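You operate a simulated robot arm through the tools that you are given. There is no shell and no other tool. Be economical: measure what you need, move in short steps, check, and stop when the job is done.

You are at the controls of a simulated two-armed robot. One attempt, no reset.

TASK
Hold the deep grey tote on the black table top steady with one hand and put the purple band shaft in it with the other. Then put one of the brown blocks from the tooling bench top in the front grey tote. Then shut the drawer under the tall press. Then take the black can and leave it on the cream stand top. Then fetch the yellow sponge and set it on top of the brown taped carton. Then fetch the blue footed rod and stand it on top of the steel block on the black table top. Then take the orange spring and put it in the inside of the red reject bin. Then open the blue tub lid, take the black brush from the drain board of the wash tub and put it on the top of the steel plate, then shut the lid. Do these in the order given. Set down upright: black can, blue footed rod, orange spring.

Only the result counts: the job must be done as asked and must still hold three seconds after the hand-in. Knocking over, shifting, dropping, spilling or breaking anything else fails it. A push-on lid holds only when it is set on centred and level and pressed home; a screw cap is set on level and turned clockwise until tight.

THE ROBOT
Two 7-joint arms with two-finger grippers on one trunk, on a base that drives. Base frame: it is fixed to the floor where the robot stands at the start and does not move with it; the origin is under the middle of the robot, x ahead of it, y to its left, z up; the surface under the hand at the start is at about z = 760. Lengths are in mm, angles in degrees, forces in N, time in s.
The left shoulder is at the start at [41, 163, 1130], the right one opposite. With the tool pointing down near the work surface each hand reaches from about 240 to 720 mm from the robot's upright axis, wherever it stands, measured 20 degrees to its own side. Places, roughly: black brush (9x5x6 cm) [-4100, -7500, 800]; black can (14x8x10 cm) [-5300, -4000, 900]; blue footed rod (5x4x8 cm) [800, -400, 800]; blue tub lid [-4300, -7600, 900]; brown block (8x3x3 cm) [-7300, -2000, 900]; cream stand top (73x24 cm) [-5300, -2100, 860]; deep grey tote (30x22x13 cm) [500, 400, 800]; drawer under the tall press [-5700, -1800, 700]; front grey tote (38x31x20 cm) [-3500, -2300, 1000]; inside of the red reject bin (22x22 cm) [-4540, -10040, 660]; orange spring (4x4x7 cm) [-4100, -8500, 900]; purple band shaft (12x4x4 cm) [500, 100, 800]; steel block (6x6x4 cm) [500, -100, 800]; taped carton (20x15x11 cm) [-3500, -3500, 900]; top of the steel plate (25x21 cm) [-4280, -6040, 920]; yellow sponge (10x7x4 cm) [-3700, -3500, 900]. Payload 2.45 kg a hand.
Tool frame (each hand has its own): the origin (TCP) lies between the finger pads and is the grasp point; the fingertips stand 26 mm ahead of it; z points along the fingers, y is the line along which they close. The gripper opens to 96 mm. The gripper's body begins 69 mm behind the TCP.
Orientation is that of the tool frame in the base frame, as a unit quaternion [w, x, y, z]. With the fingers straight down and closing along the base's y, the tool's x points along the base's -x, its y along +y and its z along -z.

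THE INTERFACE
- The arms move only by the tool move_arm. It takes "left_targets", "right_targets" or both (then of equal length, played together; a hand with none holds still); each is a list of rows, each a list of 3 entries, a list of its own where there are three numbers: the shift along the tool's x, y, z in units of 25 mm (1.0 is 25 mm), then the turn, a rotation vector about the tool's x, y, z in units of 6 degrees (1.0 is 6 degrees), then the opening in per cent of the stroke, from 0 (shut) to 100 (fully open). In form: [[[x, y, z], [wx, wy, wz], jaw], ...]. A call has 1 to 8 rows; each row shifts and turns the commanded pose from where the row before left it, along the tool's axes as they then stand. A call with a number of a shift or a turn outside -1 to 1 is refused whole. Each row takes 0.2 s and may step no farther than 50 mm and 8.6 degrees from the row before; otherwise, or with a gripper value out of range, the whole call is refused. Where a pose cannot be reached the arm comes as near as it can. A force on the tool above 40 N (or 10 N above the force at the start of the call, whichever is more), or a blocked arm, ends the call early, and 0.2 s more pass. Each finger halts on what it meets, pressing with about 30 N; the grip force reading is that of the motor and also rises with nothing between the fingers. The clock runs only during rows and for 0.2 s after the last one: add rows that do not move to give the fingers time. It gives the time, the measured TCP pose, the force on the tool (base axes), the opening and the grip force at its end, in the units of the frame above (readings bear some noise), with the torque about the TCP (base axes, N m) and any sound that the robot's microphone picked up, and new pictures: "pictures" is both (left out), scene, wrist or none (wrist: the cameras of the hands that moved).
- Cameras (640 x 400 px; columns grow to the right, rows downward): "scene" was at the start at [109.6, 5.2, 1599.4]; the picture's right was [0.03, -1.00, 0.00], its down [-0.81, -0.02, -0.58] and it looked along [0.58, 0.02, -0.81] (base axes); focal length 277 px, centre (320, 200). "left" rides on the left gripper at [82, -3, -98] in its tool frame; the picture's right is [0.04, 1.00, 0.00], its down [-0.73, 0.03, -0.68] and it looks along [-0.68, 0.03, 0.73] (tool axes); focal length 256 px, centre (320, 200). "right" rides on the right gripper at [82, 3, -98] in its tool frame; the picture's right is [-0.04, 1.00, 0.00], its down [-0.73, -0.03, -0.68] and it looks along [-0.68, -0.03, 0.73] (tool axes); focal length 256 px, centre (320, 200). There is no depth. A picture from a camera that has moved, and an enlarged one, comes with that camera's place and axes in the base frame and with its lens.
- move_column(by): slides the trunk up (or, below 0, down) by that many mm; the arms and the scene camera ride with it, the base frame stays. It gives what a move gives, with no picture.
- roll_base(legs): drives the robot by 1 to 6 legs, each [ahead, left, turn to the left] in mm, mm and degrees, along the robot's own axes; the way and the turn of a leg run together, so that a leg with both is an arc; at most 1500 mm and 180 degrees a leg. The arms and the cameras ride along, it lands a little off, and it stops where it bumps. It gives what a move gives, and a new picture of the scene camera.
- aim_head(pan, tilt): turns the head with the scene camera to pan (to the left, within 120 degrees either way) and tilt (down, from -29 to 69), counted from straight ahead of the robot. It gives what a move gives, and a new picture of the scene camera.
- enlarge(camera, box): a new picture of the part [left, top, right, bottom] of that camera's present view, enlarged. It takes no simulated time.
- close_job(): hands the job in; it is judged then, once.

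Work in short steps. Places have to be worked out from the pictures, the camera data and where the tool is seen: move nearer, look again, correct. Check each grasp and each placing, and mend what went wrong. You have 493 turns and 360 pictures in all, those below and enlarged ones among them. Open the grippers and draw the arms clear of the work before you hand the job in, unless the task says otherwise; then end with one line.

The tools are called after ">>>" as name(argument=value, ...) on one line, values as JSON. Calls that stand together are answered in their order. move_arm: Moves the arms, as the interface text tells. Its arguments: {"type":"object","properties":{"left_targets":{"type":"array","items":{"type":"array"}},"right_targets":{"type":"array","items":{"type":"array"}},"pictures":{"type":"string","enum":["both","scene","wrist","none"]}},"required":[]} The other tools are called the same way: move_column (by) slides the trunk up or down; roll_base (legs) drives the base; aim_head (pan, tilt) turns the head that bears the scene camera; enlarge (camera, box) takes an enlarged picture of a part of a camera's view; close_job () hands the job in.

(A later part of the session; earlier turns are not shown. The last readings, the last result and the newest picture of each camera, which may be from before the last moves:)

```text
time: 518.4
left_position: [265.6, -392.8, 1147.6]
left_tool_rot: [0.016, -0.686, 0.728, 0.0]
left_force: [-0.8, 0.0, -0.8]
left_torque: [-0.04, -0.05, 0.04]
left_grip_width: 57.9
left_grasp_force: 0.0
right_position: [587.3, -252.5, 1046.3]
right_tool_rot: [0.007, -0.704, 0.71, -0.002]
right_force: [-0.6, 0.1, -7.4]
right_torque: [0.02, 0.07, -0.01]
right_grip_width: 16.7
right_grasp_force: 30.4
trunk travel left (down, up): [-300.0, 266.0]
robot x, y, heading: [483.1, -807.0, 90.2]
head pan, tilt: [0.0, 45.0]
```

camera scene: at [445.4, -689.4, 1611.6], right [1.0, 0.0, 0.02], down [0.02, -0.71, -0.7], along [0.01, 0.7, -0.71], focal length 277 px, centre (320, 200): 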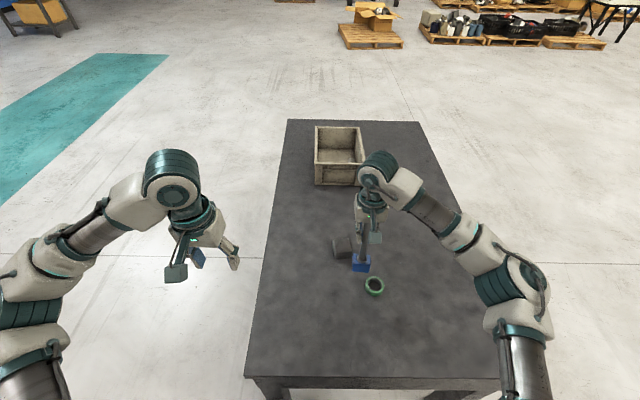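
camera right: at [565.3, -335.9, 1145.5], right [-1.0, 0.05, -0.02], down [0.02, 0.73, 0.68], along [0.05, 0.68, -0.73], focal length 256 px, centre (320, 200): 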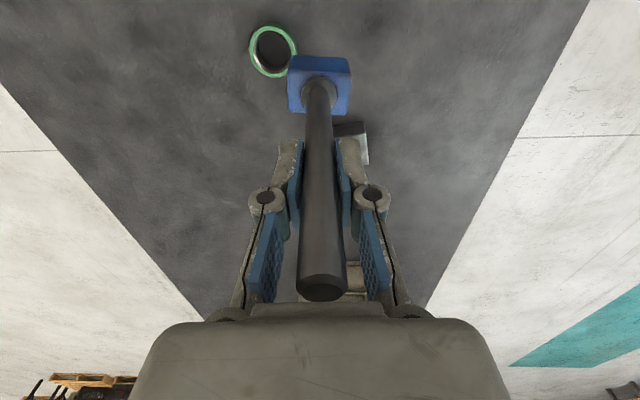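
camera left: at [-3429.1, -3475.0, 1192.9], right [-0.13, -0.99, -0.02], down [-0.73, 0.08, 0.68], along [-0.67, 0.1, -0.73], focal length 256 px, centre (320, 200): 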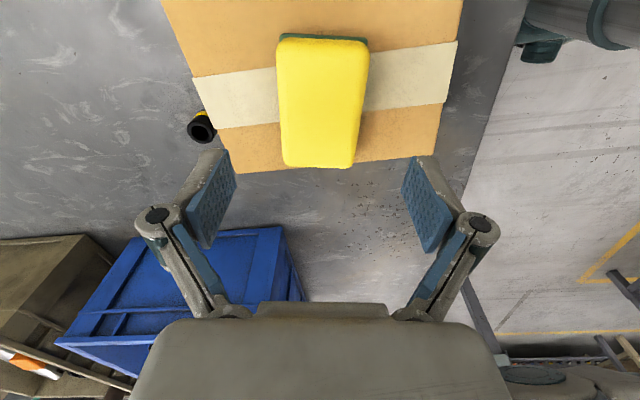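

The sway is decaying steadily (samples alias with its period). Waiting some more.

>>> move_arm(right_targets=[[[0, 0, 0], [0, 0, 0], 0], [[0, 0, 0], [0, 0, 0], 0], [[0, 0, 0], [0, 0, 0], 0], [[0, 0, 0], [0, 0, 0], 0], [[0, 0, 0], [0, 0, 0], 0], [[0, 0, 0], [0, 0, 0], 0], [[0, 0, 0], [0, 0, 0], 0], [[0, 0, 0], [0, 0, 0], 0]], pictures="none")

>>> move_arm(right_targets=[[[0, 0, 0], [0, 0, 0], 0], [[0, 0, 0], [0, 0, 0], 0], [[0, 0, 0], [0, 0, 0], 0], [[0, 0, 0], [0, 0, 0], 0], [[0, 0, 0], [0, 0, 0], 0], [[0, 0, 0], [0, 0, 0], 0], [[0, 0, 0], [0, 0, 0], 0], [[0, 0, 0], [0, 0, 0], 0]], pictures="none")

>>> move_arm(right_targets=[[[0, 0, 0], [0, 0, 0], 0], [[0, 0, 0], [0, 0, 0], 0], [[0, 0, 0], [0, 0, 0], 0], [[0, 0, 0], [0, 0, 0], 0], [[0, 0, 0], [0, 0, 0], 0], [[0, 0, 0], [0, 0, 0], 0], [[0, 0, 0], [0, 0, 0], 0], [[0, 0, 0], [0, 0, 0], 0]], pictures="none")

>>> move_arm(right_targets=[[[0, 0, 0], [0, 0, 0], 0], [[0, 0, 0], [0, 0, 0], 0]], pictures="none")

>>> move_arm(right_targets=[[[0, 0, 0], [0, 0, 0], 0], [[0, 0, 0], [0, 0, 0], 0]], pictures="none")

```text
time: 520.2
left_position: [269.7, -391.4, 1147.8]
left_tool_rot: [0.015, -0.685, 0.728, 0.001]
left_force: [-0.5, 1.8, 0.2]
left_torque: [-0.01, 0.0, 0.01]
left_grip_width: 57.6
left_grasp_force: 0.1
right_position: [592.2, -252.0, 1047.3]
right_tool_rot: [0.007, -0.704, 0.711, -0.002]
right_force: [1.3, 0.4, -8.2]
right_torque: [0.04, -0.02, 0.0]
right_grip_width: 16.5
right_grasp_force: 30.0
trunk travel left (down, up): [-300.0, 266.0]
robot x, y, heading: [484.9, -807.6, 89.9]
head pan, tilt: [0.0, 45.0]
```

```text
time: 522.0
left_position: [275.1, -393.0, 1146.7]
left_tool_rot: [0.014, -0.685, 0.728, 0.003]
left_force: [0.1, 0.2, -0.3]
left_torque: [0.01, 0.01, 0.01]
left_grip_width: 57.7
left_grasp_force: 0.0
right_position: [596.2, -251.0, 1045.0]
right_tool_rot: [0.005, -0.703, 0.711, -0.002]
right_force: [0.7, 0.0, -7.8]
right_torque: [0.03, 0.0, 0.02]
right_grip_width: 16.6
right_grasp_force: 30.9
trunk travel left (down, up): [-300.0, 266.0]
robot x, y, heading: [482.2, -808.7, 89.9]
head pan, tilt: [0.0, 45.0]
```

```text
time: 523.8
left_position: [279.5, -391.7, 1149.1]
left_tool_rot: [0.013, -0.684, 0.729, 0.004]
left_force: [-0.2, -0.2, -0.2]
left_torque: [-0.01, 0.04, 0.02]
left_grip_width: 57.5
left_grasp_force: 0.0
right_position: [600.2, -252.1, 1046.0]
right_tool_rot: [0.003, -0.704, 0.711, 0.0]
right_force: [-0.3, 0.0, -8.4]
right_torque: [0.03, 0.03, 0.02]
right_grip_width: 16.4
right_grasp_force: 29.9
trunk travel left (down, up): [-300.0, 266.0]
robot x, y, heading: [483.7, -808.7, 90.0]
head pan, tilt: [0.0, 45.0]
```

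```text
time: 524.4
left_position: [257.5, -393.3, 1145.7]
left_tool_rot: [0.018, -0.686, 0.728, -0.002]
left_force: [-1.2, 0.7, 1.2]
left_torque: [-0.02, -0.04, 0.02]
left_grip_width: 57.8
left_grasp_force: 0.1
right_position: [579.1, -253.7, 1048.5]
right_tool_rot: [0.007, -0.704, 0.71, -0.004]
right_force: [-1.4, -0.9, -7.4]
right_torque: [0.09, 0.03, 0.01]
right_grip_width: 16.5
right_grasp_force: 30.5
trunk travel left (down, up): [-300.0, 266.0]
robot x, y, heading: [480.3, -808.5, 90.3]
head pan, tilt: [0.0, 45.0]
```

```text
time: 525.0
left_position: [294.8, -393.5, 1151.4]
left_tool_rot: [0.008, -0.684, 0.73, 0.008]
left_force: [0.3, -0.4, 0.0]
left_torque: [0.01, 0.04, -0.02]
left_grip_width: 57.9
left_grasp_force: 0.0
right_position: [614.1, -252.8, 1044.0]
right_tool_rot: [-0.001, -0.702, 0.712, 0.004]
right_force: [2.2, 0.7, -8.2]
right_torque: [0.01, 0.0, 0.03]
right_grip_width: 16.5
right_grasp_force: 29.8
trunk travel left (down, up): [-300.0, 266.0]
robot x, y, heading: [489.3, -808.2, 90.3]
head pan, tilt: [0.0, 45.0]
```

Still ±18 mm. Keep waiting; there's no time limit.

>>> move_arm(right_targets=[[[0, 0, 0], [0, 0, 0], 0], [[0, 0, 0], [0, 0, 0], 0], [[0, 0, 0], [0, 0, 0], 0], [[0, 0, 0], [0, 0, 0], 0], [[0, 0, 0], [0, 0, 0], 0], [[0, 0, 0], [0, 0, 0], 0], [[0, 0, 0], [0, 0, 0], 0], [[0, 0, 0], [0, 0, 0], 0]], pictures="none")

>>> move_arm(right_targets=[[[0, 0, 0], [0, 0, 0], 0], [[0, 0, 0], [0, 0, 0], 0], [[0, 0, 0], [0, 0, 0], 0], [[0, 0, 0], [0, 0, 0], 0], [[0, 0, 0], [0, 0, 0], 0], [[0, 0, 0], [0, 0, 0], 0], [[0, 0, 0], [0, 0, 0], 0], [[0, 0, 0], [0, 0, 0], 0]], pictures="none")

>>> roll_base(legs=[[0, 0, 0.1], [0, 0, -0.1], [0, 0, 0.1], [0, 0, -0.1], [0, 0, 0.1], [0, 0, -0.1]])

>>> move_arm(right_targets=[[[0, 0, 0], [0, 0, 0], 0], [[0, 0, 0], [0, 0, 0], 0]], pictures="none")

>>> move_arm(right_targets=[[[0, 0, 0], [0, 0, 0], 0], [[0, 0, 0], [0, 0, 0], 0]], pictures="none")

```text
time: 526.8
left_position: [291.4, -391.7, 1150.2]
left_tool_rot: [0.009, -0.684, 0.729, 0.007]
left_force: [0.9, -0.1, 0.3]
left_torque: [0.01, 0.0, 0.0]
left_grip_width: 57.8
left_grasp_force: 0.2
right_position: [610.1, -252.6, 1045.8]
right_tool_rot: [0.0, -0.703, 0.711, 0.003]
right_force: [1.7, 0.9, -8.4]
right_torque: [0.0, 0.0, -0.05]
right_grip_width: 16.2
right_grasp_force: 29.4
trunk travel left (down, up): [-300.0, 266.0]
robot x, y, heading: [483.9, -810.9, 90.3]
head pan, tilt: [0.0, 45.0]
```

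```text
time: 528.6
left_position: [287.5, -392.7, 1150.0]
left_tool_rot: [0.01, -0.684, 0.729, 0.006]
left_force: [-0.5, 0.3, 0.7]
left_torque: [0.03, 0.0, -0.01]
left_grip_width: 57.8
left_grasp_force: 0.1
right_position: [607.0, -253.4, 1044.8]
right_tool_rot: [0.001, -0.703, 0.711, 0.002]
right_force: [0.4, -0.2, -7.5]
right_torque: [0.01, 0.03, 0.01]
right_grip_width: 16.7
right_grasp_force: 30.5
trunk travel left (down, up): [-300.0, 266.0]
robot x, y, heading: [486.2, -809.4, 89.8]
head pan, tilt: [0.0, 45.0]
```

```text
time: 530.8
left_position: [268.3, -393.8, 1146.9]
left_tool_rot: [0.016, -0.685, 0.728, 0.001]
left_force: [-0.2, 1.5, -0.7]
left_torque: [0.02, -0.01, -0.03]
left_grip_width: 57.7
left_grasp_force: 0.2
right_position: [588.1, -253.9, 1046.9]
right_tool_rot: [0.007, -0.704, 0.71, -0.003]
right_force: [-0.3, -0.3, -7.9]
right_torque: [0.07, -0.02, -0.02]
right_grip_width: 16.4
right_grasp_force: 30.4
trunk travel left (down, up): [-300.0, 266.0]
robot x, y, heading: [481.6, -806.5, 89.8]
head pan, tilt: [0.0, 45.0]
camera scene: at [466.1, -688.9, 1611.9], right [1.0, 0.0, 0.01], down [0.01, -0.71, -0.7], along [0.01, 0.7, -0.71], focal length 277 px, centre (320, 200)
```

scene: 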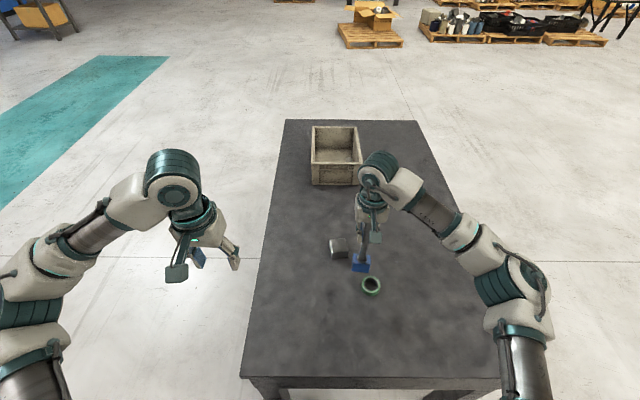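

```text
time: 531.4
left_position: [272.9, -396.9, 1150.6]
left_tool_rot: [0.015, -0.686, 0.727, 0.005]
left_force: [0.0, 0.4, 0.2]
left_torque: [-0.01, -0.02, -0.03]
left_grip_width: 57.7
left_grasp_force: 0.1
right_position: [591.5, -256.2, 1048.6]
right_tool_rot: [0.005, -0.705, 0.709, 0.001]
right_force: [-0.2, -0.1, -9.2]
right_torque: [0.04, -0.01, 0.0]
right_grip_width: 16.5
right_grasp_force: 30.0
trunk travel left (down, up): [-300.0, 266.0]
robot x, y, heading: [479.1, -810.1, 90.2]
head pan, tilt: [0.0, 45.0]
```

```text
time: 532.0
left_position: [291.3, -395.4, 1152.4]
left_tool_rot: [0.01, -0.685, 0.729, 0.009]
left_force: [0.4, 0.3, 0.4]
left_torque: [0.02, 0.01, -0.01]
left_grip_width: 57.7
left_grasp_force: 0.1
right_position: [610.3, -257.7, 1047.0]
right_tool_rot: [0.001, -0.704, 0.711, 0.005]
right_force: [0.0, 0.0, -7.8]
right_torque: [0.02, 0.02, -0.01]
right_grip_width: 16.7
right_grasp_force: 30.3
trunk travel left (down, up): [-300.0, 266.0]
robot x, y, heading: [483.2, -810.2, 90.3]
head pan, tilt: [0.0, 45.0]
```

I'll use the settling time to bring the rod above the block slowly, keeping it high.

>>> move_arm(right_targets=[[[-0.6, 0.3, 0], [0, 0, 0], 0], [[-0.6, 0.3, 0], [0, 0, 0], 0], [[-0.6, 0.3, 0], [0, 0, 0], 0], [[-0.6, 0.3, 0], [0, 0, 0], 0], [[-0.6, 0.3, 0], [0, 0, 0], 0], [[-0.6, 0.3, 0], [0, 0, 0], 0], [[-0.6, 0.3, 0], [0, 0, 0], 0], [[-0.6, 0.3, 0], [0, 0, 0], 0]], pictures="none")

>>> move_arm(right_targets=[[[0, 0, 0], [0, 0, 0], 0], [[0, 0, 0], [0, 0, 0], 0], [[0, 0, 0], [0, 0, 0], 0], [[0, 0, 0], [0, 0, 0], 0], [[0, 0, 0], [0, 0, 0], 0], [[0, 0, 0], [0, 0, 0], 0], [[0, 0, 0], [0, 0, 0], 0], [[0, 0, 0], [0, 0, 0], 0]], pictures="none")

>>> move_arm(right_targets=[[[0, 0, 0], [0, 0, 0], 0], [[0, 0, 0], [0, 0, 0], 0], [[0, 0, 0], [0, 0, 0], 0], [[0, 0, 0], [0, 0, 0], 0], [[0, 0, 0], [0, 0, 0], 0], [[0, 0, 0], [0, 0, 0], 0], [[0, 0, 0], [0, 0, 0], 0], [[0, 0, 0], [0, 0, 0], 0]], pictures="none")

>>> move_arm(right_targets=[[[0, 0, 0], [0, 0, 0], 0], [[0, 0, 0], [0, 0, 0], 0]], pictures="both")

```text
time: 533.8
left_position: [285.1, -396.9, 1151.4]
left_tool_rot: [0.011, -0.684, 0.729, 0.007]
left_force: [0.6, -1.1, -0.3]
left_torque: [0.0, 0.01, -0.01]
left_grip_width: 57.8
left_grasp_force: 0.1
right_position: [545.5, -137.1, 1049.1]
right_tool_rot: [0.003, -0.704, 0.71, 0.003]
right_force: [1.4, -1.3, -7.4]
right_torque: [0.0, 0.01, 0.0]
right_grip_width: 16.5
right_grasp_force: 29.9
right hand out of reach, approached as far as the arm can: row 8
trunk travel left (down, up): [-300.0, 266.0]
robot x, y, heading: [482.2, -809.0, 90.2]
head pan, tilt: [0.0, 45.0]
```

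```text
time: 535.6
left_position: [282.8, -398.0, 1152.1]
left_tool_rot: [0.012, -0.685, 0.728, 0.006]
left_force: [0.3, 0.3, 0.2]
left_torque: [-0.01, 0.0, 0.0]
left_grip_width: 57.6
left_grasp_force: 0.1
right_position: [542.0, -138.5, 1049.6]
right_tool_rot: [0.002, -0.705, 0.709, 0.003]
right_force: [-0.2, 0.1, -7.6]
right_torque: [0.02, -0.03, -0.04]
right_grip_width: 16.5
right_grasp_force: 30.1
trunk travel left (down, up): [-300.0, 266.0]
robot x, y, heading: [483.3, -809.9, 90.3]
head pan, tilt: [0.0, 45.0]
```

```text
time: 537.4
left_position: [277.6, -396.5, 1149.5]
left_tool_rot: [0.012, -0.685, 0.728, 0.005]
left_force: [0.3, -0.4, 0.0]
left_torque: [-0.02, -0.01, 0.01]
left_grip_width: 57.4
left_grasp_force: 0.0
right_position: [539.7, -138.5, 1049.3]
right_tool_rot: [0.004, -0.704, 0.71, 0.0]
right_force: [0.2, 0.2, -7.9]
right_torque: [0.03, -0.01, -0.05]
right_grip_width: 16.4
right_grasp_force: 30.4
trunk travel left (down, up): [-300.0, 266.0]
robot x, y, heading: [479.8, -809.0, 90.4]
head pan, tilt: [0.0, 45.0]
```

```text
time: 538.0
left_position: [277.8, -396.9, 1151.0]
left_tool_rot: [0.013, -0.685, 0.729, 0.006]
left_force: [-0.5, -0.6, -0.3]
left_torque: [0.01, -0.02, 0.0]
left_grip_width: 57.6
left_grasp_force: 0.1
right_position: [538.4, -138.5, 1049.1]
right_tool_rot: [0.004, -0.705, 0.709, 0.001]
right_force: [0.4, -0.3, -7.4]
right_torque: [0.03, 0.0, 0.01]
right_grip_width: 16.7
right_grasp_force: 30.6
trunk travel left (down, up): [-300.0, 266.0]
robot x, y, heading: [481.8, -809.8, 89.9]
head pan, tilt: [0.0, 45.0]
camera scene: at [480.9, -688.2, 1611.9], right [1.0, 0.0, 0.0], down [0.0, -0.71, -0.7], along [0.0, 0.7, -0.71], focal length 277 px, centre (320, 200)
camera right: at [535.0, -221.0, 1146.7], right [-1.0, 0.05, 0.0], down [0.03, 0.73, 0.68], along [0.03, 0.68, -0.73], focal length 256 px, centre (320, 200)
```

scene: 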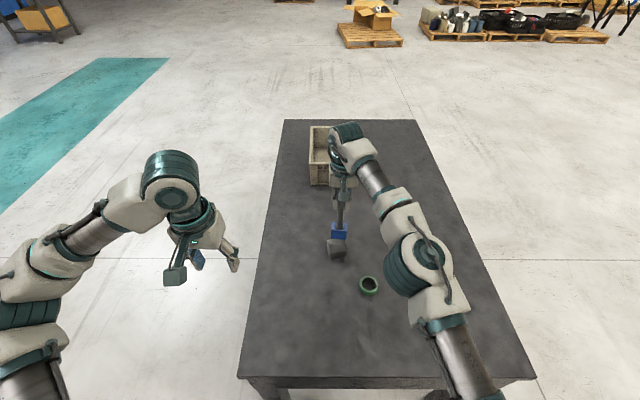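
right: 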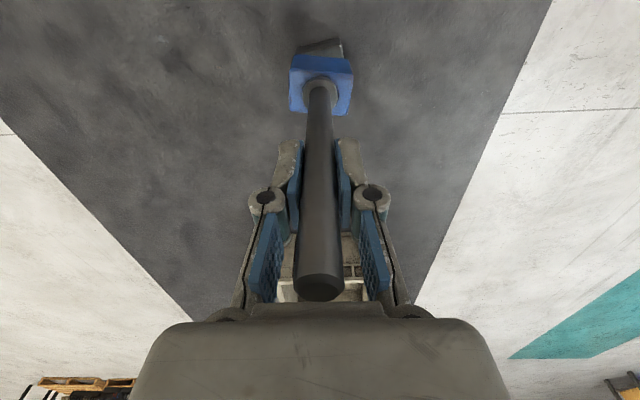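

Settled now. I'll enlarge the scene view to locate the block precisely relative to the foot.

>>> enlarge(camera="scene", box=[280, 190, 400, 290])

>>> enlarge(camera="right", box=[240, 0, 400, 120])

```text
4.00 times, centred on (340, 240) of scene
camera zoom: at [480.9, -688.2, 1611.9], right [1.0, 0.0, 0.0], down [0.0, -0.71, -0.7], along [0.0, 0.7, -0.71], focal length 1110 px, centre (240, 40)
```

zoom: 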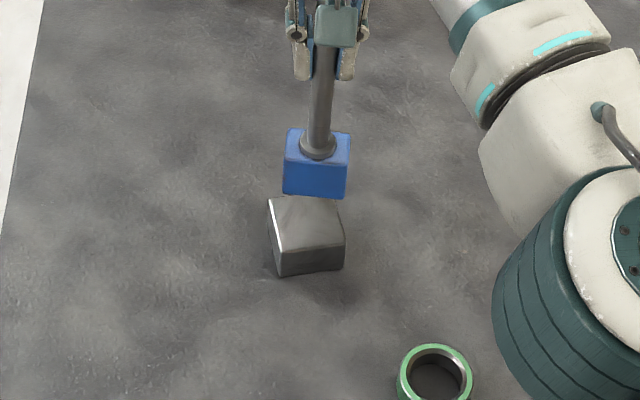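

```text
3.33 times, centred on (320, 60) of right
camera zoom: at [535.0, -221.0, 1146.7], right [-1.0, 0.05, 0.0], down [0.03, 0.73, 0.68], along [0.03, 0.68, -0.73], focal length 853 px, centre (320, 667)
```

zoom: 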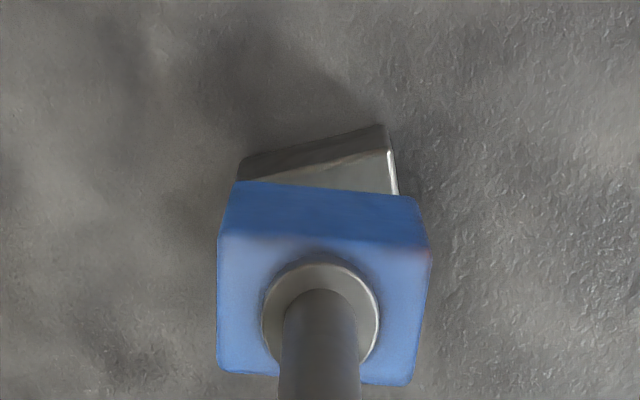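

Block top centre is at about (539, −112), z 800, and the foot hangs at (539, −138). I'll descend to TCP 990 (still above the block), then go 26 mm forward; reach should improve lower down.

>>> move_arm(right_targets=[[[0, 0, 0.6], [0, 0, 0], 0], [[0, 0, 0.6], [0, 0, 0], 0], [[0, 0, 0.6], [0, 0, 0], 0], [[0, 0, 0.4], [0, 0, 0], 0], [[-0.5, 0, 0], [0, 0, 0], 0], [[-0.54, 0, 0], [0, 0, 0], 0], [[0, 0, 0], [0, 0, 0], 0], [[0, 0, 0], [0, 0, 0], 0]], pictures="none")

>>> enlarge(camera="scene", box=[280, 190, 400, 290])

```text
time: 539.8
left_position: [278.9, -397.4, 1151.3]
left_tool_rot: [0.014, -0.685, 0.728, 0.006]
left_force: [-1.0, 0.9, 0.8]
left_torque: [-0.03, -0.02, 0.01]
left_grip_width: 57.7
left_grasp_force: 0.2
right_position: [545.4, -128.5, 992.7]
right_tool_rot: [0.004, -0.705, 0.709, 0.001]
right_force: [0.5, 0.4, -8.7]
right_torque: [0.03, 0.02, -0.02]
right_grip_width: 16.6
right_grasp_force: 30.0
right hand out of reach, approached as far as the arm can: row 5, 6
trunk travel left (down, up): [-300.0, 266.0]
robot x, y, heading: [482.4, -810.2, 90.1]
head pan, tilt: [0.0, 45.0]
```

```text
4.00 times, centred on (340, 240) of scene
camera zoom: at [481.5, -688.1, 1611.9], right [1.0, 0.0, 0.0], down [0.0, -0.71, -0.7], along [0.0, 0.7, -0.71], focal length 1110 px, centre (240, 40)
```

zoom: 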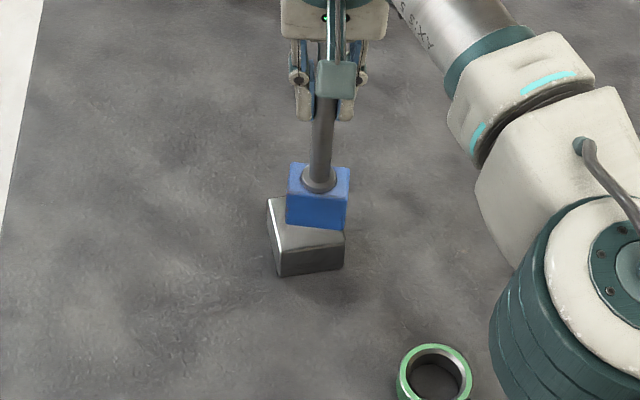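

About 16 mm short of reach. Turning the base 10° left brings the right shoulder closer (and matches the block's 7.6° rotation), so I'll raise slightly, then turn.

>>> move_arm(right_targets=[[[0.6, 0, -1], [0, 0, 0], 0], [[0.6, 0, -0.4], [0, 0, 0], 0]], pictures="none")

>>> roll_base(legs=[[0, 0, 10]])

>>> move_arm(right_targets=[[[0, -0.8, 0], [0, 0, 0], 0], [[0, -0.8, 0], [0, 0, 0], 0], [[0, -0.8, 0], [0, 0, 0], 0], [[0, -0.8, 0], [0, 0, 0], 0], [[0, -0.8, 0], [0, 0, 0], 0], [[0, 0, 0], [0, 0, 0], 0], [[0, 0, 0], [0, 0, 0], 0], [[0, 0, 0], [0, 0, 0], 0]], pictures="none")

```text
time: 540.4
left_position: [279.5, -397.8, 1151.4]
left_tool_rot: [0.013, -0.685, 0.729, 0.007]
left_force: [-0.1, -0.7, -0.4]
left_torque: [0.02, 0.04, 0.02]
left_grip_width: 57.5
left_grasp_force: 0.0
right_position: [546.9, -162.9, 1028.2]
right_tool_rot: [0.003, -0.705, 0.71, 0.002]
right_force: [0.0, -0.1, -8.0]
right_torque: [0.03, 0.02, 0.0]
right_grip_width: 16.2
right_grasp_force: 30.2
trunk travel left (down, up): [-300.0, 266.0]
robot x, y, heading: [480.1, -809.3, 90.0]
head pan, tilt: [0.0, 45.0]
```

```text
time: 541.5
left_position: [218.2, -436.5, 1151.2]
left_tool_rot: [-0.011, 0.746, -0.666, -0.008]
left_force: [-0.2, 0.1, -0.7]
left_torque: [0.0, 0.02, -0.04]
left_grip_width: 57.5
left_grasp_force: 0.1
right_position: [437.8, -158.8, 1027.6]
right_tool_rot: [-0.001, 0.764, -0.646, -0.003]
right_force: [1.0, 0.8, -7.7]
right_torque: [0.02, -0.02, 0.01]
right_grip_width: 16.3
right_grasp_force: 30.0
trunk travel left (down, up): [-300.0, 266.0]
robot x, y, heading: [488.3, -809.0, 100.2]
head pan, tilt: [0.0, 45.0]
camera scene: at [468.1, -688.8, 1611.9], right [0.98, 0.18, 0.0], down [0.12, -0.7, -0.7], along [-0.13, 0.69, -0.71], focal length 277 px, centre (320, 200)
```

scene: 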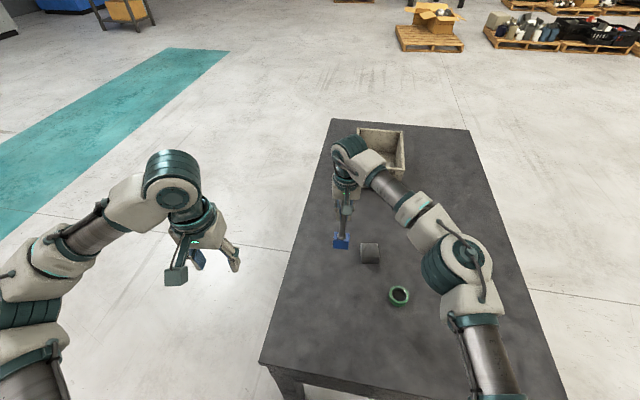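

```text
time: 543.2
left_position: [215.1, -444.5, 1153.9]
left_tool_rot: [-0.013, 0.746, -0.666, -0.009]
left_force: [-0.7, -0.2, -0.9]
left_torque: [-0.02, 0.0, 0.02]
left_grip_width: 57.6
left_grasp_force: 0.0
right_position: [535.8, -145.6, 1032.7]
right_tool_rot: [-0.004, 0.763, -0.646, -0.005]
right_force: [-0.6, 0.9, -7.2]
right_torque: [0.02, -0.04, 0.0]
right_grip_width: 16.6
right_grasp_force: 30.1
trunk travel left (down, up): [-300.0, 266.0]
robot x, y, heading: [481.8, -807.4, 100.5]
head pan, tilt: [0.0, 45.0]
```

Now move 34 mm onto the block centre and down to TCP ≈ 978, then check.

>>> move_arm(right_targets=[[[0, 0, 0.9], [0, 0, 0], 0], [[-0.65, -0.17, 0.6], [0, 0, 0], 0], [[-0.65, -0.17, 0.5], [0, 0, 0], 0], [[0, 0, 0.2], [0, 0, 0], 0], [[0, 0, 0], [0, 0, 0], 0], [[0, 0, 0], [0, 0, 0], 0]], pictures="wrist")

>>> enlarge(camera="scene", box=[310, 190, 430, 290])

```text
time: 544.6
left_position: [215.5, -443.3, 1152.6]
left_tool_rot: [-0.013, 0.746, -0.666, -0.01]
left_force: [-0.1, 1.0, -0.3]
left_torque: [0.0, 0.03, 0.0]
left_grip_width: 57.7
left_grasp_force: 0.2
right_position: [537.7, -114.0, 978.1]
right_tool_rot: [-0.004, 0.764, -0.645, -0.004]
right_force: [-0.2, 0.5, -8.0]
right_torque: [0.01, -0.02, -0.02]
right_grip_width: 16.4
right_grasp_force: 29.9
trunk travel left (down, up): [-300.0, 266.0]
robot x, y, heading: [481.3, -809.2, 100.4]
head pan, tilt: [0.0, 45.0]
camera right: at [547.2, -196.5, 1074.0], right [-0.99, -0.13, 0.0], down [-0.09, 0.72, 0.69], along [-0.09, 0.68, -0.73], focal length 256 px, centre (320, 200)
```

right: 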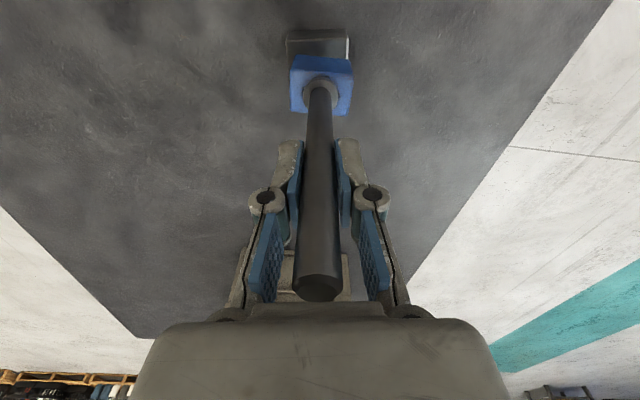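

```text
4.00 times, centred on (370, 240) of scene
camera zoom: at [463.5, -689.7, 1611.9], right [0.98, 0.18, 0.0], down [0.13, -0.7, -0.7], along [-0.12, 0.69, -0.71], focal length 1110 px, centre (120, 40)
```

zoom: 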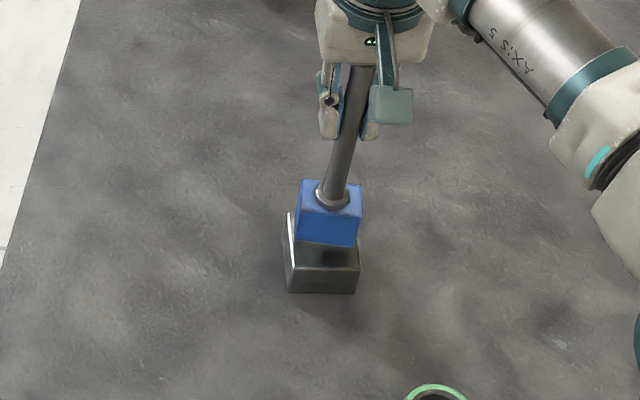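

Foot and block centres agree within about 3 mm. I'll lower to just above contact, then feel in fine steps.

>>> move_arm(right_targets=[[[0, 0, 0.4], [0, 0, 0], 0], [[0, 0, 0.35], [0, 0, 0], 0], [[0, 0, 0], [0, 0, 0], 0], [[0, 0, 0], [0, 0, 0], 0]], pictures="none")

>>> move_arm(right_targets=[[[0, 0, 0.12], [0, 0, 0], 0], [[0, 0, 0.12], [0, 0, 0], 0], [[0, 0, 0], [0, 0, 0], 0]], pictures="none")

```text
time: 545.6
left_position: [215.4, -443.1, 1153.0]
left_tool_rot: [-0.013, 0.746, -0.666, -0.01]
left_force: [0.0, 0.1, -0.2]
left_torque: [0.0, -0.05, 0.02]
left_grip_width: 57.7
left_grasp_force: 0.1
right_position: [537.1, -111.7, 959.0]
right_tool_rot: [-0.004, 0.764, -0.646, -0.005]
right_force: [0.1, 0.3, -8.6]
right_torque: [0.05, 0.0, -0.04]
right_grip_width: 16.3
right_grasp_force: 30.1
trunk travel left (down, up): [-300.0, 266.0]
robot x, y, heading: [484.9, -808.7, 100.1]
head pan, tilt: [0.0, 45.0]
```

```text
time: 546.5
left_position: [213.4, -444.7, 1154.0]
left_tool_rot: [-0.014, 0.746, -0.665, -0.01]
left_force: [0.0, -0.3, -0.1]
left_torque: [0.01, 0.02, 0.05]
left_grip_width: 57.3
left_grasp_force: 0.0
right_position: [536.1, -114.0, 955.3]
right_tool_rot: [-0.005, 0.764, -0.645, -0.006]
right_force: [-1.0, 1.6, 6.6]
right_torque: [-0.08, -0.07, 0.04]
right_grip_width: 16.5
right_grasp_force: 30.2
trunk travel left (down, up): [-300.0, 266.0]
robot x, y, heading: [481.6, -808.7, 100.2]
head pan, tilt: [0.0, 45.0]
```

Contact is made. Opening gently, then rising straight up past the rod top.

>>> move_arm(right_targets=[[[0, 0, 0.04], [0, 0, 0], 0], [[0, 0, 0], [0, 0, 0], 25], [[0, 0, 0], [0, 0, 0], 55], [[0, 0, 0], [0, 0, 0], 60], [[0, 0, -0.5], [0, 0, 0], 60], [[0, 0, -0.8], [0, 0, 0], 60], [[0, 0, -1], [0, 0, 0], 60], [[0, 0, -1], [0, 0, 0], 60]], pictures="both")

```text
time: 548.2
left_position: [214.9, -444.4, 1153.8]
left_tool_rot: [-0.014, 0.746, -0.666, -0.01]
left_force: [-0.3, -0.1, -1.2]
left_torque: [0.01, 0.0, 0.02]
left_grip_width: 57.5
left_grasp_force: 0.0
right_position: [537.8, -113.1, 1035.2]
right_tool_rot: [-0.004, 0.764, -0.645, -0.005]
right_force: [-0.4, -0.2, 0.5]
right_torque: [-0.01, -0.06, 0.02]
right_grip_width: 57.5
right_grasp_force: 0.0
trunk travel left (down, up): [-300.0, 266.0]
robot x, y, heading: [487.6, -809.0, 100.3]
head pan, tilt: [0.0, 45.0]
camera scene: at [463.0, -692.8, 1612.3], right [0.98, 0.18, 0.0], down [0.13, -0.7, -0.7], along [-0.12, 0.69, -0.71], focal length 277 px, centre (320, 200)
camera right: at [547.8, -195.7, 1131.8], right [-0.99, -0.13, 0.0], down [-0.09, 0.72, 0.69], along [-0.09, 0.68, -0.72], focal length 256 px, centre (320, 200)
```

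scene: 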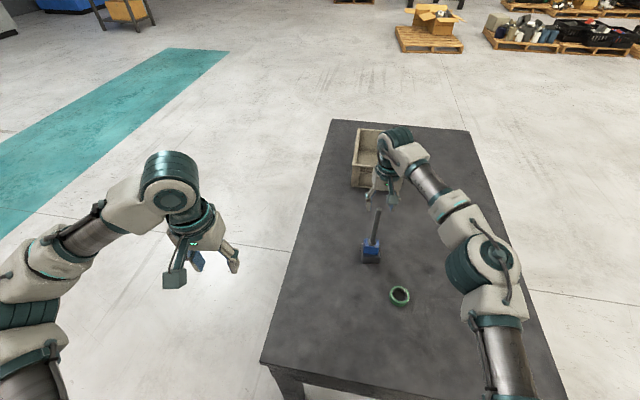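
right: 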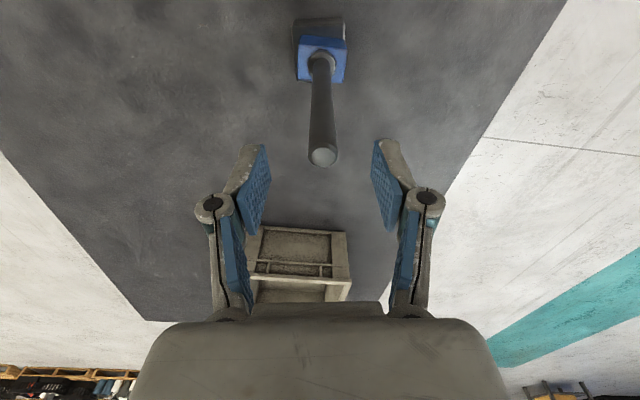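

The rod stands upright on the block. I'll lift clear, retract, back off and turn south toward the next area to look.

>>> move_arm(right_targets=[[[0, 0, -1], [0, 0, 0], 60], [[0, 0, -1], [0, 0, 0], 60], [[0.9, 0, -0.6], [0, 0, 0], 60], [[1, 0, 0], [0, 0, 0], 60], [[1, 0, 0], [0, 0, 0], 60], [[1, 0, 0], [0, 0, 0], 60], [[1, 0, 0], [0, 0, 0], 60], [[1, 0, 0], [0, 0, 0], 60]], pictures="none")

>>> move_arm(right_targets=[[[1, 0, 0], [0, 0, 0], 60], [[1, 0, 0], [0, 0, 0], 60], [[1, 0, 0], [0, 0, 0], 60], [[1, 0, 0], [0, 0, 0], 60], [[1, 0, 0], [0, 0, 0], 60], [[1, 0, 0], [0, 0, 0], 60], [[1, 0, 0], [0, 0, 0], 60]], left_targets=[[[0.6, 0, 0], [0, 0.25, 0], 60], [[0.6, 0, 0], [0, 0, 0], 60], [[0.6, 0, 0], [0, 0, 0], 60], [[0, 0, 0], [0, 0, 0], 60], [[0, 0, 0], [0, 0, 0], 60], [[0, 0, 0], [0, 0, 0], 60], [[0, 0, 0], [0, 0, 0], 60]], pictures="none")

>>> roll_base(legs=[[-500, 0, 0], [0, 0, 120], [0, 0, 40]])

>>> aim_head(pan=-20, tilt=12)

```text
time: 550.0
left_position: [216.6, -445.8, 1153.9]
left_tool_rot: [-0.013, 0.746, -0.665, -0.01]
left_force: [-0.1, 0.7, 0.1]
left_torque: [0.0, -0.01, -0.02]
left_grip_width: 57.6
left_grasp_force: 0.0
right_position: [562.3, -261.3, 1097.4]
right_tool_rot: [-0.005, 0.763, -0.646, -0.005]
right_force: [0.0, -0.3, 0.3]
right_torque: [0.03, 0.01, -0.01]
right_grip_width: 57.5
right_grasp_force: 0.1
trunk travel left (down, up): [-300.0, 266.0]
robot x, y, heading: [480.2, -805.0, 100.6]
head pan, tilt: [0.0, 45.0]
```

```text
time: 551.6
left_position: [220.4, -489.1, 1153.3]
left_tool_rot: [-0.005, 0.746, -0.665, -0.001]
left_force: [-0.2, -1.3, 0.1]
left_torque: [-0.01, 0.03, 0.0]
left_grip_width: 57.6
left_grasp_force: 0.1
right_position: [592.4, -436.1, 1092.7]
right_tool_rot: [-0.004, 0.764, -0.646, -0.006]
right_force: [-0.5, 0.0, -0.9]
right_torque: [0.0, 0.0, 0.01]
right_grip_width: 57.7
right_grasp_force: 0.0
trunk travel left (down, up): [-300.0, 266.0]
robot x, y, heading: [485.3, -807.8, 100.1]
head pan, tilt: [0.0, 45.0]
```

```text
time: 561.4
left_position: [701.6, -1687.4, 1154.9]
left_tool_rot: [0.0, 0.791, 0.612, -0.004]
left_force: [0.5, 0.0, 0.1]
left_torque: [0.0, -0.01, 0.0]
left_grip_width: 57.6
left_grasp_force: 0.1
right_position: [336.7, -1605.2, 1093.0]
right_tool_rot: [0.004, 0.774, 0.633, -0.005]
right_force: [0.6, -0.5, 0.8]
right_torque: [0.02, -0.03, -0.01]
right_grip_width: 57.8
right_grasp_force: 0.1
trunk travel left (down, up): [-300.0, 266.0]
robot x, y, heading: [573.0, -1294.5, -100.9]
head pan, tilt: [0.0, 45.0]
camera scene: at [550.6, -1407.4, 1612.3], right [-0.98, 0.19, 0.0], down [0.13, 0.7, -0.7], along [-0.13, -0.69, -0.71], focal length 277 px, centre (320, 200)
```

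scene: 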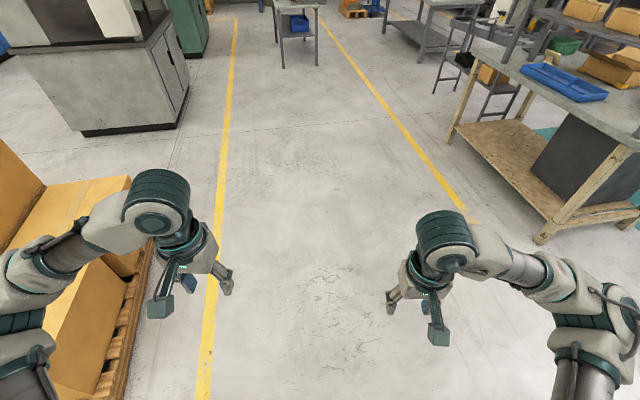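

```text
time: 562.4
left_position: [702.7, -1684.8, 1154.3]
left_tool_rot: [0.0, 0.791, 0.611, -0.006]
left_force: [0.8, 0.0, -0.4]
left_torque: [0.02, 0.02, 0.0]
left_grip_width: 57.8
left_grasp_force: 0.0
right_position: [338.5, -1602.5, 1093.7]
right_tool_rot: [0.005, 0.774, 0.633, -0.006]
right_force: [-0.7, 0.1, -0.1]
right_torque: [-0.01, 0.03, -0.03]
right_grip_width: 57.7
right_grasp_force: 0.0
trunk travel left (down, up): [-300.0, 266.0]
robot x, y, heading: [570.7, -1294.0, -100.7]
head pan, tilt: [-20.0, 12.0]
camera scene: at [520.2, -1408.2, 1663.9], right [-0.86, 0.51, 0.0], down [0.11, 0.18, -0.98], along [-0.5, -0.84, -0.21], focal length 277 px, centre (320, 200)
```

scene: 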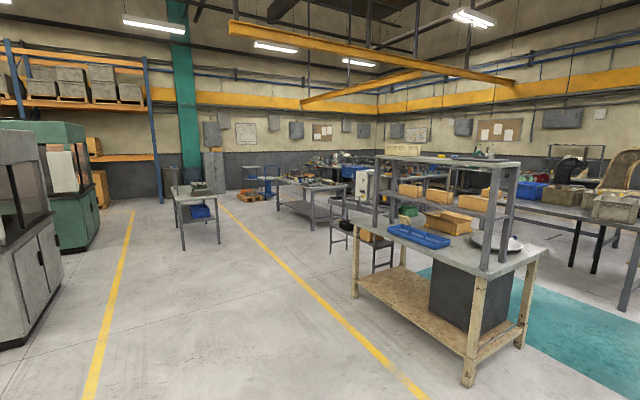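

The aisle is clear. I'll drive diagonally to about (−1000, −4800), then south to y≈−7200, and look west.

>>> roll_base(legs=[[0, 0, -13.4], [1400, 0, 0], [1400, 0, 0], [1040, 0, 0], [0, 0, 24]])

>>> aim_head(pan=-55, tilt=15)

```text
time: 582.9
left_position: [-802.1, -5155.9, 1153.8]
left_tool_rot: [0.0, 0.735, 0.678, -0.006]
left_force: [0.3, -0.5, 0.3]
left_torque: [0.03, -0.02, -0.01]
left_grip_width: 57.5
left_grasp_force: 0.2
right_position: [-1175.2, -5139.9, 1093.7]
right_tool_rot: [0.005, 0.716, 0.698, -0.005]
right_force: [0.5, 0.3, 0.2]
right_torque: [-0.03, -0.02, 0.01]
right_grip_width: 57.7
right_grasp_force: 0.0
trunk travel left (down, up): [-300.0, 266.0]
robot x, y, heading: [-997.2, -4796.0, -90.5]
head pan, tilt: [-20.0, 12.0]
camera scene: at [-1031.4, -4916.7, 1663.9], right [-0.94, 0.35, 0.0], down [0.07, 0.2, -0.98], along [-0.35, -0.91, -0.21], focal length 277 px, centre (320, 200)
```

scene: 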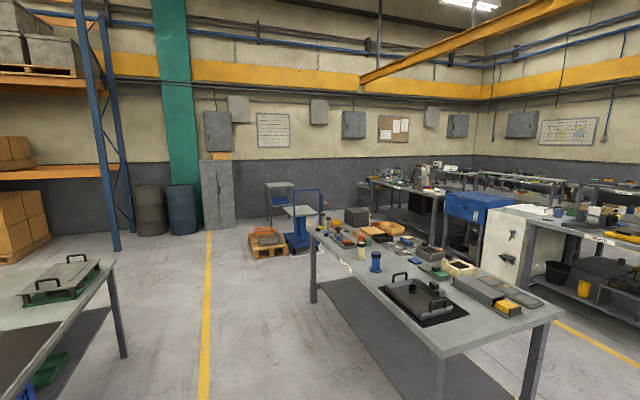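

```text
time: 583.9
left_position: [-800.6, -5153.5, 1155.1]
left_tool_rot: [0.002, 0.735, 0.679, -0.008]
left_force: [-0.4, 0.9, 0.1]
left_torque: [-0.03, -0.01, 0.05]
left_grip_width: 57.4
left_grasp_force: 0.0
right_position: [-1174.1, -5136.8, 1095.2]
right_tool_rot: [0.006, 0.716, 0.698, -0.006]
right_force: [-0.3, 0.6, 0.1]
right_torque: [0.04, 0.01, 0.02]
right_grip_width: 57.6
right_grasp_force: 0.1
trunk travel left (down, up): [-300.0, 266.0]
robot x, y, heading: [-999.2, -4797.2, -90.7]
head pan, tilt: [-55.0, 15.0]
camera scene: at [-1074.1, -4882.2, 1659.2], right [-0.56, 0.83, 0.0], down [0.21, 0.15, -0.97], along [-0.8, -0.54, -0.26], focal length 277 px, centre (320, 200)
```

scene: 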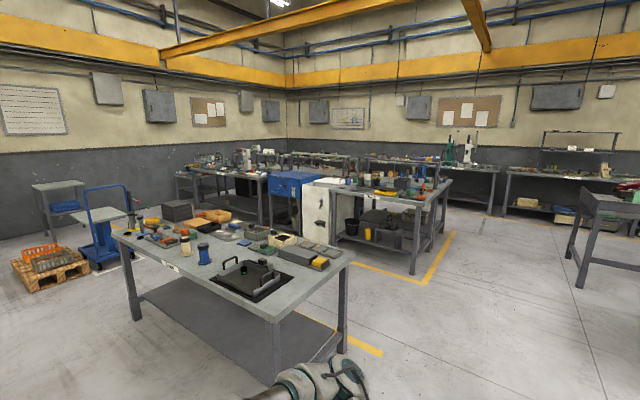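

The blue wash tub and bench cluster are to the west. I'll go west along y≈−4800 to x≈−3250, then south down the gap.

>>> roll_base(legs=[[0, 0, -89.3], [1150, 0, 0], [1100, 0, 0], [0, 0, 90], [1000, 0, 0]])

>>> aim_head(pan=-15, tilt=18)

```text
time: 590.9
left_position: [-1796.0, -4940.7, 1152.1]
left_tool_rot: [0.003, 0.998, -0.062, 0.001]
left_force: [0.4, -0.3, 0.2]
left_torque: [-0.01, 0.02, -0.02]
left_grip_width: 57.6
left_grasp_force: 0.0
right_position: [-1760.5, -4570.2, 1085.9]
right_tool_rot: [0.005, 0.999, -0.039, -0.003]
right_force: [-0.7, 0.9, -0.6]
right_torque: [0.01, -0.02, -0.02]
right_grip_width: 57.8
right_grasp_force: 0.1
trunk travel left (down, up): [-300.0, 266.0]
robot x, y, heading: [-1424.0, -4774.9, 176.2]
head pan, tilt: [-55.0, 15.0]
stopped in leg 2: the robot was blocked; the commanded pose is now the measured one
camera scene: at [-1523.9, -4678.1, 1656.8], right [0.85, 0.52, 0.01], down [0.15, -0.23, -0.96], along [-0.5, 0.82, -0.27], focal length 277 px, centre (320, 200)
```

scene: 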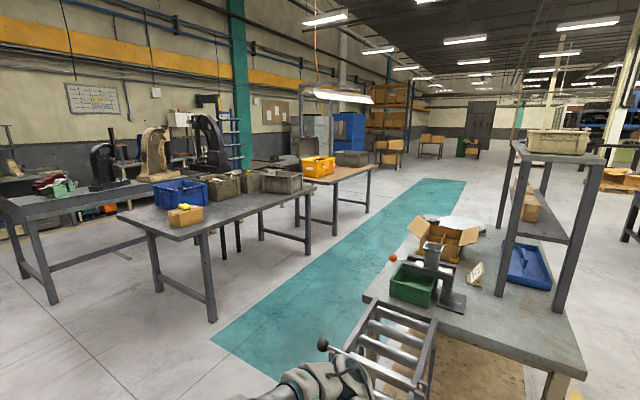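

```text
time: 592.0
left_position: [-1786.3, -4949.3, 1154.4]
left_tool_rot: [0.001, 0.998, -0.06, -0.004]
left_force: [0.0, -0.6, -1.1]
left_torque: [-0.02, -0.04, 0.02]
left_grip_width: 57.5
left_grasp_force: 0.1
right_position: [-1751.9, -4576.0, 1090.7]
right_tool_rot: [0.003, 0.999, -0.038, -0.007]
right_force: [-0.6, -1.2, -0.3]
right_torque: [-0.02, 0.02, -0.04]
right_grip_width: 57.7
right_grasp_force: 0.1
trunk travel left (down, up): [-300.0, 266.0]
robot x, y, heading: [-1421.4, -4778.3, 176.5]
head pan, tilt: [-15.0, 18.0]
camera scene: at [-1547.0, -4733.9, 1653.7], right [0.32, 0.95, 0.0], down [0.3, -0.1, -0.95], along [-0.9, 0.3, -0.32], focal length 277 px, centre (320, 200)
```

scene: 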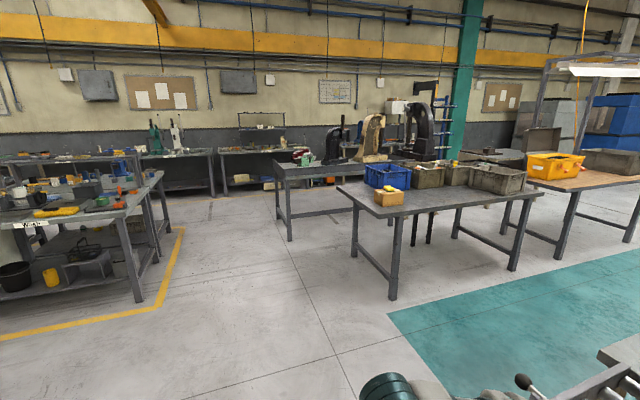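

I bumped the roller frame at the end of the cart (its end is near y −4690). I'll back off, shift south to y≈−5150, then continue west.

>>> roll_base(legs=[[-250, 0, 0], [0, 0, 93.5], [380, 0, 0], [0, 0, -90]])

>>> aim_head(pan=-20, tilt=25)

```text
time: 603.5
left_position: [-1529.8, -5366.4, 1154.4]
left_tool_rot: [-0.001, 1.0, -0.03, -0.004]
left_force: [-0.7, 0.6, 0.1]
left_torque: [-0.01, 0.01, -0.05]
left_grip_width: 57.7
left_grasp_force: 0.0
right_position: [-1518.3, -4992.8, 1091.6]
right_tool_rot: [0.002, 1.0, -0.007, -0.007]
right_force: [-0.3, -0.2, -0.7]
right_torque: [0.01, 0.0, 0.03]
right_grip_width: 57.4
right_grasp_force: 0.1
trunk travel left (down, up): [-300.0, 266.0]
robot x, y, heading: [-1180.9, -5170.2, -180.0]
head pan, tilt: [-15.0, 18.0]
camera scene: at [-1303.5, -5143.8, 1654.2], right [0.26, 0.97, 0.0], down [0.3, -0.08, -0.95], along [-0.92, 0.25, -0.31], focal length 277 px, centre (320, 200)
```

scene: 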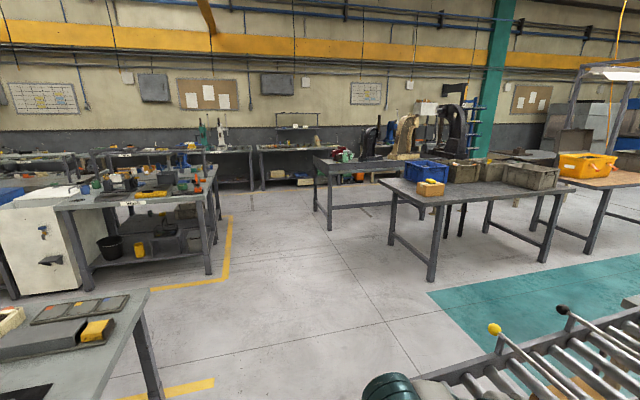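

```text
time: 604.2
left_position: [-1528.0, -5366.1, 1154.8]
left_tool_rot: [-0.001, 1.0, -0.029, -0.007]
left_force: [-0.7, -0.1, 0.2]
left_torque: [0.03, 0.01, 0.0]
left_grip_width: 57.3
left_grasp_force: 0.1
right_position: [-1516.3, -4994.5, 1093.3]
right_tool_rot: [0.002, 1.0, -0.007, -0.01]
right_force: [-0.4, -0.4, -0.2]
right_torque: [0.02, 0.0, -0.02]
right_grip_width: 57.8
right_grasp_force: 0.0
trunk travel left (down, up): [-300.0, 266.0]
robot x, y, heading: [-1178.9, -5168.5, -180.0]
head pan, tilt: [-20.0, 25.0]
camera scene: at [-1299.9, -5136.7, 1642.9], right [0.34, 0.94, 0.0], down [0.4, -0.14, -0.91], along [-0.85, 0.31, -0.43], focal length 277 px, centre (320, 200)
```

scene: 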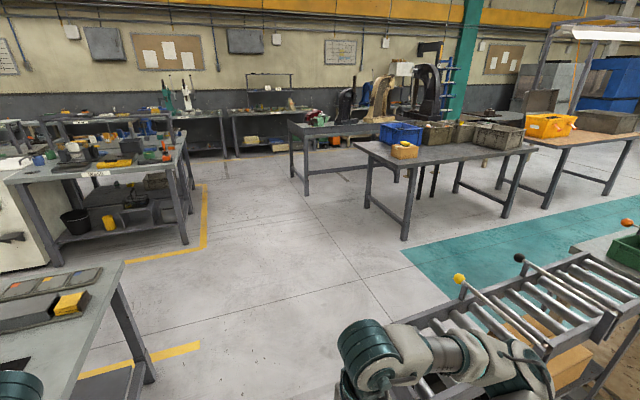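

The passage between the conveyor and table A is tight, so I'll look down to measure the conveyor's end.

>>> aim_head(pan=-35, tilt=48)

>>> aim_head(pan=30, tilt=40)

```text
time: 605.1
left_position: [-1527.3, -5366.5, 1155.2]
left_tool_rot: [-0.001, 1.0, -0.03, -0.005]
left_force: [1.1, -0.8, 0.2]
left_torque: [-0.04, 0.03, -0.03]
left_grip_width: 57.6
left_grasp_force: 0.1
right_position: [-1515.0, -4992.8, 1093.2]
right_tool_rot: [0.001, 1.0, -0.006, -0.01]
right_force: [0.0, -0.8, 0.0]
right_torque: [0.03, 0.01, -0.01]
right_grip_width: 57.6
right_grasp_force: 0.1
trunk travel left (down, up): [-300.0, 266.0]
robot x, y, heading: [-1183.0, -5167.2, -179.8]
head pan, tilt: [-35.0, 48.0]
camera scene: at [-1277.8, -5122.9, 1608.2], right [0.57, 0.82, 0.0], down [0.61, -0.43, -0.67], along [-0.55, 0.38, -0.74], focal length 277 px, centre (320, 200)
```

scene: 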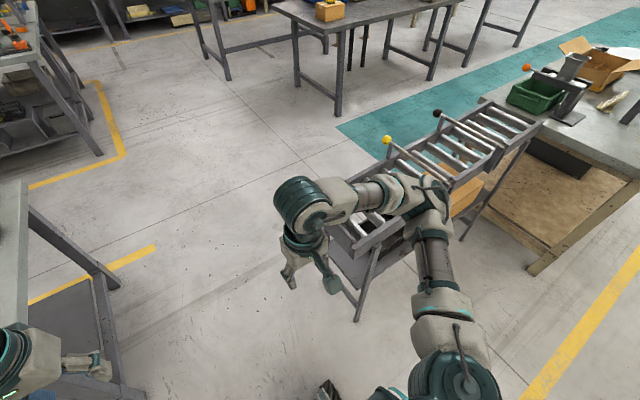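

```text
time: 606.4
left_position: [-1527.4, -5367.0, 1155.2]
left_tool_rot: [-0.001, 1.0, -0.03, -0.006]
left_force: [0.7, -0.6, 1.2]
left_torque: [0.03, -0.04, 0.02]
left_grip_width: 57.4
left_grasp_force: 0.1
right_position: [-1516.1, -4993.9, 1092.5]
right_tool_rot: [0.001, 1.0, -0.007, -0.009]
right_force: [0.8, -0.1, 0.1]
right_torque: [0.0, -0.01, 0.02]
right_grip_width: 57.4
right_grasp_force: 0.0
trunk travel left (down, up): [-300.0, 266.0]
robot x, y, heading: [-1180.8, -5169.2, -180.2]
head pan, tilt: [30.0, 40.0]
camera scene: at [-1286.9, -5210.7, 1619.6], right [-0.5, 0.87, 0.0], down [0.56, 0.32, -0.76], along [-0.66, -0.38, -0.65], focal length 277 px, centre (320, 200)
```

scene: 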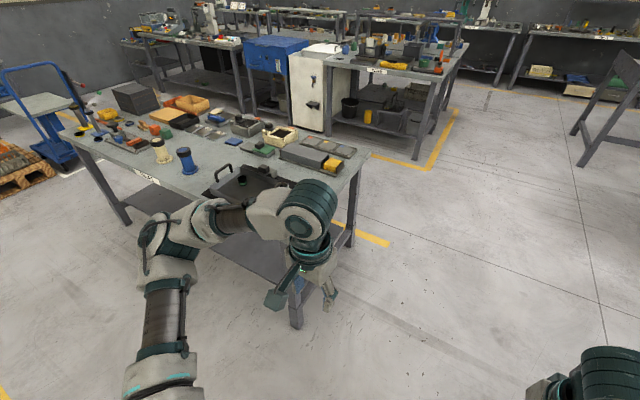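

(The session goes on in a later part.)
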